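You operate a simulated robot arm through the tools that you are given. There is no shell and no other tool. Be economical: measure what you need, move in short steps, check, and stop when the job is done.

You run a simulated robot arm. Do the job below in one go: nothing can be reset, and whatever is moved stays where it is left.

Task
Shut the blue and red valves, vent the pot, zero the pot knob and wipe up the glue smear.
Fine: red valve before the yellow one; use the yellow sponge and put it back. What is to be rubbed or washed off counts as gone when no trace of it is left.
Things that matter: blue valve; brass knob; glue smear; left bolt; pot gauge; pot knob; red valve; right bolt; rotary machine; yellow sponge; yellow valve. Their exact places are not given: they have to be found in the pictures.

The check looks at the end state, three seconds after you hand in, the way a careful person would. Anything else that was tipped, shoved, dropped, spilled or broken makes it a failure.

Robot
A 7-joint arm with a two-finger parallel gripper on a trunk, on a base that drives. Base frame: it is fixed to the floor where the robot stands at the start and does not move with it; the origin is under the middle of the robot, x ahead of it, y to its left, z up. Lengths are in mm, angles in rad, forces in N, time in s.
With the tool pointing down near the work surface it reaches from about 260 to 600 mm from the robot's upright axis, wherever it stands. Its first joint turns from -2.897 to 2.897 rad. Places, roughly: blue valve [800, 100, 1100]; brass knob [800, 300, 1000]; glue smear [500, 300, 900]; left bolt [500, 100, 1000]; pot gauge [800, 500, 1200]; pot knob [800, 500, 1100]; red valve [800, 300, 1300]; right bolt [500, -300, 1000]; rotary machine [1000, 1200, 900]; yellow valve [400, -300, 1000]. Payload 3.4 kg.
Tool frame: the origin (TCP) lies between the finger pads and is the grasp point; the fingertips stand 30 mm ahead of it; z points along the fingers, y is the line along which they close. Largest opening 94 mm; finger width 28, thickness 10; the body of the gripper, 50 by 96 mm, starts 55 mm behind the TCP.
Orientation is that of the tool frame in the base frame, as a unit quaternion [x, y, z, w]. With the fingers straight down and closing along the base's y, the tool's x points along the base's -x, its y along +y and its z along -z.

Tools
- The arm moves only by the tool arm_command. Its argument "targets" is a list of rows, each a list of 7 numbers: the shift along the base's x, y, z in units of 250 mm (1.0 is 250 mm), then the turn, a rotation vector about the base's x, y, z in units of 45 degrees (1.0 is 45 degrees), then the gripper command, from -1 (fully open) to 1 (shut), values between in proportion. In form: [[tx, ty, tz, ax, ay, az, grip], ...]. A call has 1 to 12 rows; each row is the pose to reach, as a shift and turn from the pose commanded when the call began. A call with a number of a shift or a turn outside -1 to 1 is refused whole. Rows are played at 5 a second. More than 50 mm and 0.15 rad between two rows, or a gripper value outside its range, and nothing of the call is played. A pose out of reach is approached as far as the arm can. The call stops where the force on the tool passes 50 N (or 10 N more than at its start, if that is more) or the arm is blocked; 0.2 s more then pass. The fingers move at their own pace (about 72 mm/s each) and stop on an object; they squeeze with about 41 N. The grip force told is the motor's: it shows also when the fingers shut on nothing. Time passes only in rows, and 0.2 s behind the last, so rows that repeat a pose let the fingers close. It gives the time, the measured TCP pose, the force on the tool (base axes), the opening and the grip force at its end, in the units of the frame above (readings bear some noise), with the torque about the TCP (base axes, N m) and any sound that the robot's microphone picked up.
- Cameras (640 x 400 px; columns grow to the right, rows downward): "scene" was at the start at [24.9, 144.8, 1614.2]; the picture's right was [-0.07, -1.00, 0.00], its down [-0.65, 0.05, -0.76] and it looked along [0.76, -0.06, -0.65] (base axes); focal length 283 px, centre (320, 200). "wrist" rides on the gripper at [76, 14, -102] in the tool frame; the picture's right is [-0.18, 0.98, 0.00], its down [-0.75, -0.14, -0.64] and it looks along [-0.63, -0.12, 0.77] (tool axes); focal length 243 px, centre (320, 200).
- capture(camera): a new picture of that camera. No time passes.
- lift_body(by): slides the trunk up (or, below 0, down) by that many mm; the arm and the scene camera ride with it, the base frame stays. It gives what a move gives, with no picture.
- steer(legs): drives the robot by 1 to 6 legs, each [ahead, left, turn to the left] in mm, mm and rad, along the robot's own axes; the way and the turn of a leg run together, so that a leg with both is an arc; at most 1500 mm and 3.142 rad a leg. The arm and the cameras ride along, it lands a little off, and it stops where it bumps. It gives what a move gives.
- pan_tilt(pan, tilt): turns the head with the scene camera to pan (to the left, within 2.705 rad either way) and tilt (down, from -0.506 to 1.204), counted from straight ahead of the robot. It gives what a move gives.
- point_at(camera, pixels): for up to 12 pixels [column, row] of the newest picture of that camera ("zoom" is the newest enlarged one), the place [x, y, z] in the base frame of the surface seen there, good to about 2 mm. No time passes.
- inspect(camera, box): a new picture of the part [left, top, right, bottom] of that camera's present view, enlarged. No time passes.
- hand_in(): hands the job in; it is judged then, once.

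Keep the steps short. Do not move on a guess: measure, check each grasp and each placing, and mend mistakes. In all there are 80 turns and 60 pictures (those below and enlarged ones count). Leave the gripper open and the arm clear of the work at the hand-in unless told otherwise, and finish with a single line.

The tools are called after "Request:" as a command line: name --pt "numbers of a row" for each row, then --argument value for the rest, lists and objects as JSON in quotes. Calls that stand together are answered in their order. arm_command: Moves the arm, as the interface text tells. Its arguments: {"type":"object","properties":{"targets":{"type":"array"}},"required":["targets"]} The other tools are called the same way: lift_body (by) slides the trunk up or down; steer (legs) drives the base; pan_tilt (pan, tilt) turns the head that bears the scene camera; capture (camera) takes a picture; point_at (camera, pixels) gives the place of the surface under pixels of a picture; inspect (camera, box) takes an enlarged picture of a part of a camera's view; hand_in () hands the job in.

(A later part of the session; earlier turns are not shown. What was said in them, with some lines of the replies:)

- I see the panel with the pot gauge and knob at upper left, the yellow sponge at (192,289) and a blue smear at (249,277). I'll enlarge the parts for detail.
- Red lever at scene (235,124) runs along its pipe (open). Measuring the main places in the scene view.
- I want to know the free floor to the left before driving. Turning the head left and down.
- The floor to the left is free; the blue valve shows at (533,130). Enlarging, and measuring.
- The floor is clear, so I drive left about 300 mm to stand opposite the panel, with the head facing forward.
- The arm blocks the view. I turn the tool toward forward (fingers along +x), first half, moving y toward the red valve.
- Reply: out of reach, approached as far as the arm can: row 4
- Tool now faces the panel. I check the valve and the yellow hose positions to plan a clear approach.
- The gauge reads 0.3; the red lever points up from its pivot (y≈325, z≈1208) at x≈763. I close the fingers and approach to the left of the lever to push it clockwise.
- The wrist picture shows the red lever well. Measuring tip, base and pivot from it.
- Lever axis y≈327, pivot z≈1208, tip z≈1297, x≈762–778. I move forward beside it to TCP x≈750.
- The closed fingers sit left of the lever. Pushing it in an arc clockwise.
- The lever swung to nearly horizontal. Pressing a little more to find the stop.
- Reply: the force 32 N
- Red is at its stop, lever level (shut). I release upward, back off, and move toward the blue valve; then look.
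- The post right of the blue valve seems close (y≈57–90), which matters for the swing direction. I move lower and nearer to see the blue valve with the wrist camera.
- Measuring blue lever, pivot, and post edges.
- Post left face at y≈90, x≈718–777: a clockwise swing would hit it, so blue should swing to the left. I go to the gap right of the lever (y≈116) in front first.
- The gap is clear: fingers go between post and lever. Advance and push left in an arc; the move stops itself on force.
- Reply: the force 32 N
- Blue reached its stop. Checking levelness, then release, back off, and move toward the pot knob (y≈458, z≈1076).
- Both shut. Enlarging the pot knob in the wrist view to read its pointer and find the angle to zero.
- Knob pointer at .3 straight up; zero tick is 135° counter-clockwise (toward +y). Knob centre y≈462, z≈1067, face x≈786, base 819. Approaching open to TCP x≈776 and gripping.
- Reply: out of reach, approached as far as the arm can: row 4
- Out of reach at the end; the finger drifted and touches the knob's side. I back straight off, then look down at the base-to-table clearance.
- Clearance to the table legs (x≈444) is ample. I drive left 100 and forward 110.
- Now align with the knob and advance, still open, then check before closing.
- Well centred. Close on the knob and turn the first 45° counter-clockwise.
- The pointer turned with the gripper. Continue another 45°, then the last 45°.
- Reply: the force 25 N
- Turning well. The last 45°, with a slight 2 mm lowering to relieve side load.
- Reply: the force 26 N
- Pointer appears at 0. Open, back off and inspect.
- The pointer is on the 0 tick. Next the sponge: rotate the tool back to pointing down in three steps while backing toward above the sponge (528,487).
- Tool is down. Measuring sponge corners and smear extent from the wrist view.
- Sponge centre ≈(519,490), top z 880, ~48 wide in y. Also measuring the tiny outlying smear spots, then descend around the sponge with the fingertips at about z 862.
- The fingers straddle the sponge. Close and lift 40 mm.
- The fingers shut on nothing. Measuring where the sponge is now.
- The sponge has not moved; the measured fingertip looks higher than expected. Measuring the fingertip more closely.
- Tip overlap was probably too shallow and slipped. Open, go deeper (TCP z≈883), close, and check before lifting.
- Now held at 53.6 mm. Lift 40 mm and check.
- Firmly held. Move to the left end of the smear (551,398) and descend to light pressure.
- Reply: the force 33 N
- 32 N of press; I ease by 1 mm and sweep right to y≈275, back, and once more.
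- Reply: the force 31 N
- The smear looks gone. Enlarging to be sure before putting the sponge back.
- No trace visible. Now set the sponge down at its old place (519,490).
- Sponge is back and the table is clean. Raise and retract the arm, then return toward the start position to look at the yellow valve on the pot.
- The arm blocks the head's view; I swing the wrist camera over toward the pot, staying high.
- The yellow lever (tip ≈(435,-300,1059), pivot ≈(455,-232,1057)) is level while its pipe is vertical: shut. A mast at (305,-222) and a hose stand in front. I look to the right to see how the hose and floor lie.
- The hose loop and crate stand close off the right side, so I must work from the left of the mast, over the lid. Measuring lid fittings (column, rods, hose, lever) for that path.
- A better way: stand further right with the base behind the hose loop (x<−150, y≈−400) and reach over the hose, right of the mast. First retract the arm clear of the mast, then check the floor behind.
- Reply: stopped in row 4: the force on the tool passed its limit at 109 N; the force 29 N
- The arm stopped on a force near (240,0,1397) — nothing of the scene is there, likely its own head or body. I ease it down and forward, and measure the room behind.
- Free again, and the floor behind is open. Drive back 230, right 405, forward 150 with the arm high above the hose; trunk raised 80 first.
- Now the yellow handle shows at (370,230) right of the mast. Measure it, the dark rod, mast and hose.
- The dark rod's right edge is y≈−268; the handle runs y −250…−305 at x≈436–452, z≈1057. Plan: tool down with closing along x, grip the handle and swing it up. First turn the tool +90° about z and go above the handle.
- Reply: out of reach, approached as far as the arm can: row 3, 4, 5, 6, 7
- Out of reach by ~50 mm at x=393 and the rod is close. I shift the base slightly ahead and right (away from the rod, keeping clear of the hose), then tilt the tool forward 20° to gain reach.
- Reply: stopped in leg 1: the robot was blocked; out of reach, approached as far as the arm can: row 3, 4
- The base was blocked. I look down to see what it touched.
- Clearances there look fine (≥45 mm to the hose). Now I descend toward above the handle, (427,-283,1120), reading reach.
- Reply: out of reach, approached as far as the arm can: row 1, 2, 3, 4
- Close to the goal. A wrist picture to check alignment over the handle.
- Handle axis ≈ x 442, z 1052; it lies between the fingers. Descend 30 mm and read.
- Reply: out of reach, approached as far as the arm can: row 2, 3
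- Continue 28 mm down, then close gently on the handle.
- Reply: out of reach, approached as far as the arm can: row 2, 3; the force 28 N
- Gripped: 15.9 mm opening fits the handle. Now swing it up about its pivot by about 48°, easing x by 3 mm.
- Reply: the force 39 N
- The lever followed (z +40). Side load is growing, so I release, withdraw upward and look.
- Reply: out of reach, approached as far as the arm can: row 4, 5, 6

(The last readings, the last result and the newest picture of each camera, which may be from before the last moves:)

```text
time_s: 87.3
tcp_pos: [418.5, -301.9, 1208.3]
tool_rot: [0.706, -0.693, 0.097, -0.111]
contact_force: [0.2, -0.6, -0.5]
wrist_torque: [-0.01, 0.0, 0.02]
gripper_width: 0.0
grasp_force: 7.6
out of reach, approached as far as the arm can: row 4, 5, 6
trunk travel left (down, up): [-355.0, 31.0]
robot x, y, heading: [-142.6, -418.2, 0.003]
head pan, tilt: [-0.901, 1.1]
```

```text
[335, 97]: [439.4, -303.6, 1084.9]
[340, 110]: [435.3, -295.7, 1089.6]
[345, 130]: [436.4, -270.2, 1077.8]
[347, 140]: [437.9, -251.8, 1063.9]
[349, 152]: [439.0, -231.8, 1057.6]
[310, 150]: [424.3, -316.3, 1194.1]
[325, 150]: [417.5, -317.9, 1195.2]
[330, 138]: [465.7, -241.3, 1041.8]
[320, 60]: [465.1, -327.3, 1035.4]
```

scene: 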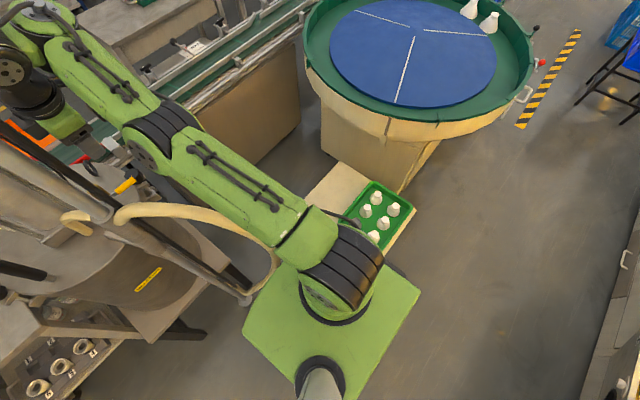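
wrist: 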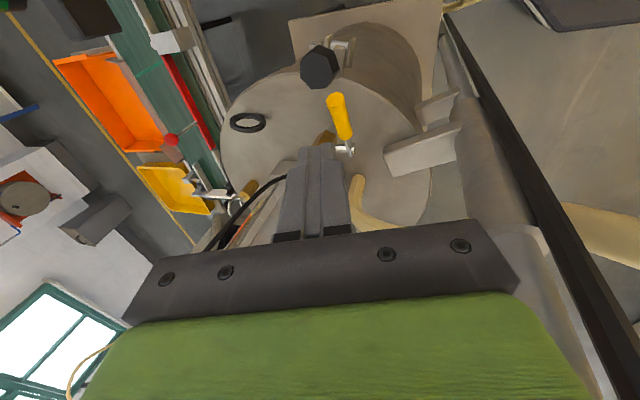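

The lever stands ~27° up. I regrip it deeper near y −280 and carry it higher.

Request:
arm_command --pt "0.01 0.04 -0.1 0 0 0 0" --pt "0.03 0.088 -0.25 0 0 0 0" --pt "0.05 0.088 -0.4 0 0 0 0" --pt "0.06 0.088 -0.5 0 0 0 0" --pt "0.06 0.088 -0.5 0 0 0 0"

```text
time_s: 88.5
tcp_pos: [438.6, -278.5, 1082.2]
tool_rot: [0.706, -0.693, 0.099, -0.11]
contact_force: [-0.8, 0.2, 0.5]
wrist_torque: [-0.01, -0.04, -0.01]
gripper_width: 47.2
grasp_force: 0.0
out of reach, approached as far as the arm can: row 1, 2, 3, 4, 5
trunk travel left (down, up): [-355.0, 31.0]
robot x, y, heading: [-142.5, -414.5, 0.007]
head pan, tilt: [-0.901, 1.1]
```

In position. Close, then arc up to ~65°, easing x along.

Request:
arm_command --pt "0 0 0 0 0 0 0.4" --pt "-0.008 0 0 0 0 0 1" --pt "-0.012 0 0 0 0 0 1" --pt "-0.014 0.008 0.016 0 0 0 1" --pt "-0.016 0.017 0.034 0 0 0 1" --pt "-0.02 0.028 0.05 0 0 0 1" --pt "-0.024 0.04 0.066 0 0 0 1" --pt "-0.026 0.053 0.081 0 0 0 1" --pt "-0.03 0.066 0.094 0 0 0 1" --pt "-0.032 0.082 0.106 0 0 0 1" --pt "-0.034 0.1 0.115 0 0 0 1" --pt "-0.034 0.1 0.115 0 0 0 1"

```text
time_s: 91.1
tcp_pos: [431.4, -250.0, 1112.2]
tool_rot: [0.706, -0.693, 0.098, -0.111]
contact_force: [-0.1, 0.1, 0.5]
wrist_torque: [0.01, 0.03, -0.01]
gripper_width: 0.0
grasp_force: 33.2
out of reach, approached as far as the arm can: row 3
trunk travel left (down, up): [-355.0, 31.0]
robot x, y, heading: [-143.0, -418.4, 0.003]
head pan, tilt: [-0.901, 1.1]
```

The handle slipped out (opening 0). I withdraw up and to the right, and look.

Request:
arm_command --pt "-0.02 0 0.12 0 0 0 1" --pt "-0.04 -0.1 0.2 0 0 0 1" --pt "-0.04 -0.24 0.2 0 0 0 1" --pt "-0.04 -0.32 0.2 0 0 0 1" --pt "-0.04 -0.32 0.2 0 0 0 1"

Request:
capture --camera "wrist"

```text
time_s: 92.3
tcp_pos: [436.0, -328.4, 1165.7]
tool_rot: [0.706, -0.693, 0.099, -0.111]
contact_force: [0.1, 0.0, -0.4]
wrist_torque: [-0.02, -0.02, -0.05]
gripper_width: 0.0
grasp_force: 32.7
out of reach, approached as far as the arm can: row 3, 4, 5
trunk travel left (down, up): [-355.0, 31.0]
robot x, y, heading: [-147.5, -416.4, 0.004]
head pan, tilt: [-0.901, 1.1]
```

```text
2 pictures are left
```

wrist: 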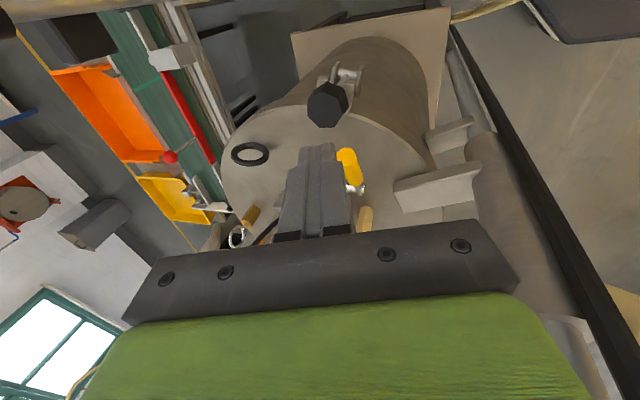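

Request:
point_at --camera "wrist" --pixels '[[345, 152], [350, 157], [352, 165], [354, 175], [356, 182], [361, 189], [325, 150], [340, 155]]'

```text
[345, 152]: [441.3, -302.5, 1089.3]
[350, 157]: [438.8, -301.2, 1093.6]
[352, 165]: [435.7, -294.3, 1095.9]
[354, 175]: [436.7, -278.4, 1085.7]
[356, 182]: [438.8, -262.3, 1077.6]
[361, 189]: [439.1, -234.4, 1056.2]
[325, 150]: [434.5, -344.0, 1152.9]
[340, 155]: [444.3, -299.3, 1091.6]
```

The lever stands at ~32°, tip at (y −303, z ≈1085). I'll now push its tip from the right with the closed fingers, rising along its arc. First lower the fingers right of the tip, above the bolt knob.

Request:
arm_command --pt "0 -0.01 -0.14 0 0 0 1" --pt "0.01 -0.01 -0.27 0 0 0 1" --pt "0.01 -0.01 -0.316 0 0 0 1" --pt "0.01 -0.01 -0.316 0 0 0 1"

```text
time_s: 93.3
tcp_pos: [448.6, -330.2, 1086.8]
tool_rot: [0.706, -0.693, 0.098, -0.111]
contact_force: [-1.1, 0.3, -0.6]
wrist_torque: [0.04, -0.01, -0.01]
gripper_width: 0.0
grasp_force: 32.9
out of reach, approached as far as the arm can: row 1, 2, 3, 4
trunk travel left (down, up): [-355.0, 31.0]
robot x, y, heading: [-144.6, -417.9, 0.006]
head pan, tilt: [-0.901, 1.1]
```

In place right of the tip. Push left along the arc.

Request:
arm_command --pt "-0.024 0.04 0 0 0 0 1" --pt "-0.024 0.06 0.02 0 0 0 1" --pt "-0.024 0.078 0.04 0 0 0 1" --pt "-0.024 0.1 0.065 0 0 0 1" --pt "-0.024 0.125 0.09 0 0 0 1" --pt "-0.024 0.155 0.11 0 0 0 1" --pt "-0.024 0.19 0.13 0 0 0 1" --pt "-0.024 0.225 0.14 0 0 0 1" --pt "-0.024 0.26 0.145 0 0 0 1" --pt "-0.024 0.295 0.145 0 0 0 1" --pt "-0.024 0.31 0.145 0 0 0 1"

```text
time_s: 95.7
tcp_pos: [440.3, -256.2, 1122.8]
tool_rot: [0.705, -0.694, 0.099, -0.109]
contact_force: [-1.5, -10.9, -1.8]
wrist_torque: [-0.02, 0.02, 0.03]
gripper_width: 0.0
grasp_force: 32.6
out of reach, approached as far as the arm can: row 1, 2
trunk travel left (down, up): [-355.0, 31.0]
robot x, y, heading: [-141.3, -418.1, 0.0]
head pan, tilt: [-0.901, 1.1]
```

A y-force of −11 N: the lever is against the fingers, near vertical. Press on to its stop.

Request:
arm_command --pt "0 0.015 0 0 0 0 1" --pt "0 0.03 0 0 0 0 1" --pt "0 0.045 0 0 0 0 1" --pt "0 0.045 0 0 0 0 1" --pt "0 0.045 0 0 0 0 1"

```text
time_s: 96.9
tcp_pos: [440.7, -254.4, 1123.0]
tool_rot: [0.702, -0.697, 0.101, -0.107]
contact_force: [-8.1, -40.9, -11.0]
wrist_torque: [-0.18, -0.01, 0.22]
gripper_width: 0.0
grasp_force: 33.4
trunk travel left (down, up): [-355.0, 31.0]
robot x, y, heading: [-139.6, -419.3, -0.0]
head pan, tilt: [-0.901, 1.1]
```

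The stop is reached (41 N, no further travel). Withdraw right, up and back.

Request:
arm_command --pt "0 -0.1 0 0 0 0 1" --pt "0 -0.24 0.06 0 0 0 1" --pt "-0.04 -0.32 0.2 0 0 0 0.5" --pt "-0.1 -0.36 0.36 0 0 0 0" --pt "-0.18 -0.4 0.52 0 0 0 -1" --pt "-0.28 -0.44 0.66 0 0 0 -1" --pt "-0.42 -0.48 0.76 0 0 0 -1" --pt "-0.58 -0.52 0.84 0 0 0 -1" --pt "-0.74 -0.56 0.88 0 0 0 -1" --pt "-0.74 -0.56 0.88 0 0 0 -1"

Request:
pan_tilt --pan 0.25 --tilt 0.72

```text
time_s: 99.1
tcp_pos: [257.7, -381.1, 1338.5]
tool_rot: [0.706, -0.693, 0.097, -0.11]
contact_force: [0.3, -0.1, 0.3]
wrist_torque: [0.01, 0.02, 0.0]
gripper_width: 94.0
grasp_force: 0.0
trunk travel left (down, up): [-355.0, 31.0]
robot x, y, heading: [-144.8, -413.7, 0.007]
head pan, tilt: [-0.901, 1.1]
```

```text
time_s: 100.5
tcp_pos: [258.4, -381.1, 1339.8]
tool_rot: [0.706, -0.693, 0.099, -0.111]
contact_force: [-0.7, -0.2, -0.2]
wrist_torque: [0.01, 0.0, -0.03]
gripper_width: 94.1
grasp_force: 0.1
trunk travel left (down, up): [-355.0, 31.0]
robot x, y, heading: [-143.3, -418.5, 0.004]
head pan, tilt: [0.25, 0.721]
```

Request:
inspect --camera "scene" --box '[165, 70, 425, 270]'

```text
2.00 times, centred on (295, 170) of scene
```

zoom: 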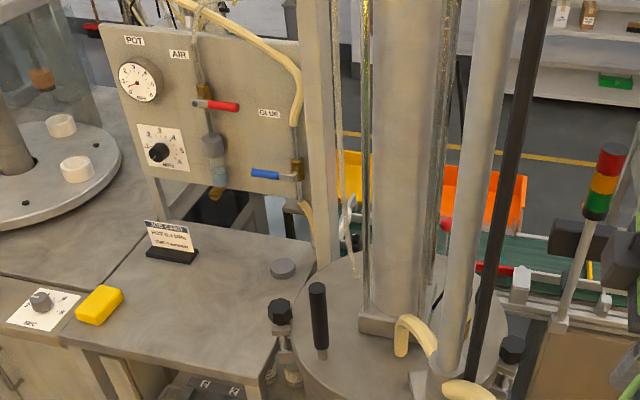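

The gauge needle has fallen toward zero: the pot is venting. I back the robot off a little (time passes) and read the gauge a last time.

Request:
steer --legs '[[-120, 0, 0]]'

Request:
pan_tilt --pan 0.4 --tilt 0.6

Request:
pan_tilt --pan 0.25 --tilt 0.72

Request:
inspect --camera "scene" --box '[200, 80, 320, 200]'

```text
time_s: 101.7
tcp_pos: [137.8, -381.3, 1339.1]
tool_rot: [0.706, -0.692, 0.099, -0.111]
contact_force: [-0.1, -0.4, 0.6]
wrist_torque: [-0.03, -0.03, 0.03]
gripper_width: 94.2
grasp_force: 0.1
trunk travel left (down, up): [-355.0, 31.0]
robot x, y, heading: [-262.2, -416.8, 0.006]
head pan, tilt: [0.25, 0.721]
```

```text
time_s: 102.4
tcp_pos: [137.4, -380.9, 1339.8]
tool_rot: [0.707, -0.692, 0.099, -0.111]
contact_force: [1.2, 0.2, 0.4]
wrist_torque: [-0.02, 0.02, 0.01]
gripper_width: 93.9
grasp_force: 0.0
trunk travel left (down, up): [-355.0, 31.0]
robot x, y, heading: [-264.5, -418.0, 0.007]
head pan, tilt: [0.4, 0.6]
```

```text
time_s: 103.1
tcp_pos: [138.4, -380.5, 1340.4]
tool_rot: [0.706, -0.693, 0.098, -0.11]
contact_force: [0.1, 0.2, 0.6]
wrist_torque: [-0.02, -0.03, -0.01]
gripper_width: 94.2
grasp_force: 0.1
trunk travel left (down, up): [-355.0, 31.0]
robot x, y, heading: [-263.8, -417.5, 0.004]
head pan, tilt: [0.25, 0.721]
```

```text
3.33 times, centred on (260, 140) of scene
```

zoom: 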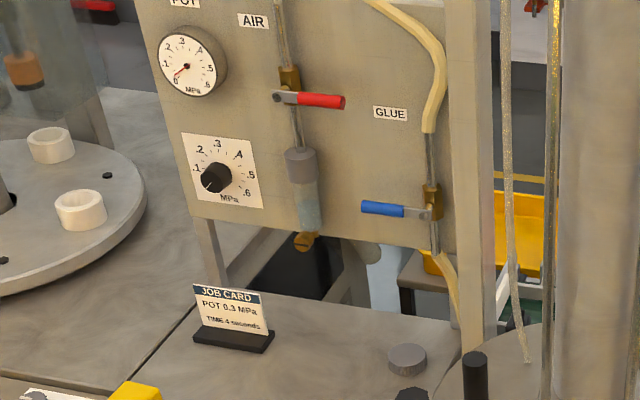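

The needle is at about 0, red and blue levers are across their pipes, and the knob is on 0. I let a few more seconds pass, then hand in.

Request:
pan_tilt --pan -0.8 --tilt 0.6

Request:
pan_tilt --pan 0.25 --tilt 0.72

Request:
pan_tilt --pan -0.8 --tilt 0.6

Request:
hand_in

```text
time_s: 104.4
tcp_pos: [136.0, -381.1, 1339.3]
tool_rot: [0.706, -0.692, 0.099, -0.111]
contact_force: [0.8, 1.1, -0.7]
wrist_torque: [0.01, 0.01, 0.03]
gripper_width: 93.9
grasp_force: 0.0
trunk travel left (down, up): [-355.0, 31.0]
robot x, y, heading: [-261.9, -417.8, 0.007]
head pan, tilt: [-0.799, 0.6]
```

```text
time_s: 105.7
tcp_pos: [136.8, -380.7, 1339.2]
tool_rot: [0.706, -0.692, 0.099, -0.111]
contact_force: [-0.5, -0.5, 0.1]
wrist_torque: [-0.03, 0.02, 0.01]
gripper_width: 93.7
grasp_force: 0.0
trunk travel left (down, up): [-355.0, 31.0]
robot x, y, heading: [-261.9, -415.3, 0.009]
head pan, tilt: [0.25, 0.721]
```

```text
time_s: 107.0
tcp_pos: [137.1, -382.1, 1339.8]
tool_rot: [0.707, -0.692, 0.098, -0.111]
contact_force: [-1.2, 1.1, 0.0]
wrist_torque: [-0.04, 0.02, -0.01]
gripper_width: 94.3
grasp_force: 0.1
trunk travel left (down, up): [-355.0, 31.0]
robot x, y, heading: [-263.9, -415.8, 0.005]
head pan, tilt: [-0.799, 0.6]
```

```text
The job is handed in.
```

Handed in: red valve shut, then blue, pot knob on 0, glue smear wiped off with the yellow sponge put back, and yellow valve pushed to its stop to vent the pot (gauge reads about 0); the base was blocked once and the arm stopped once on force, and I saw nothing moved in the later views, though they did not cover everything.
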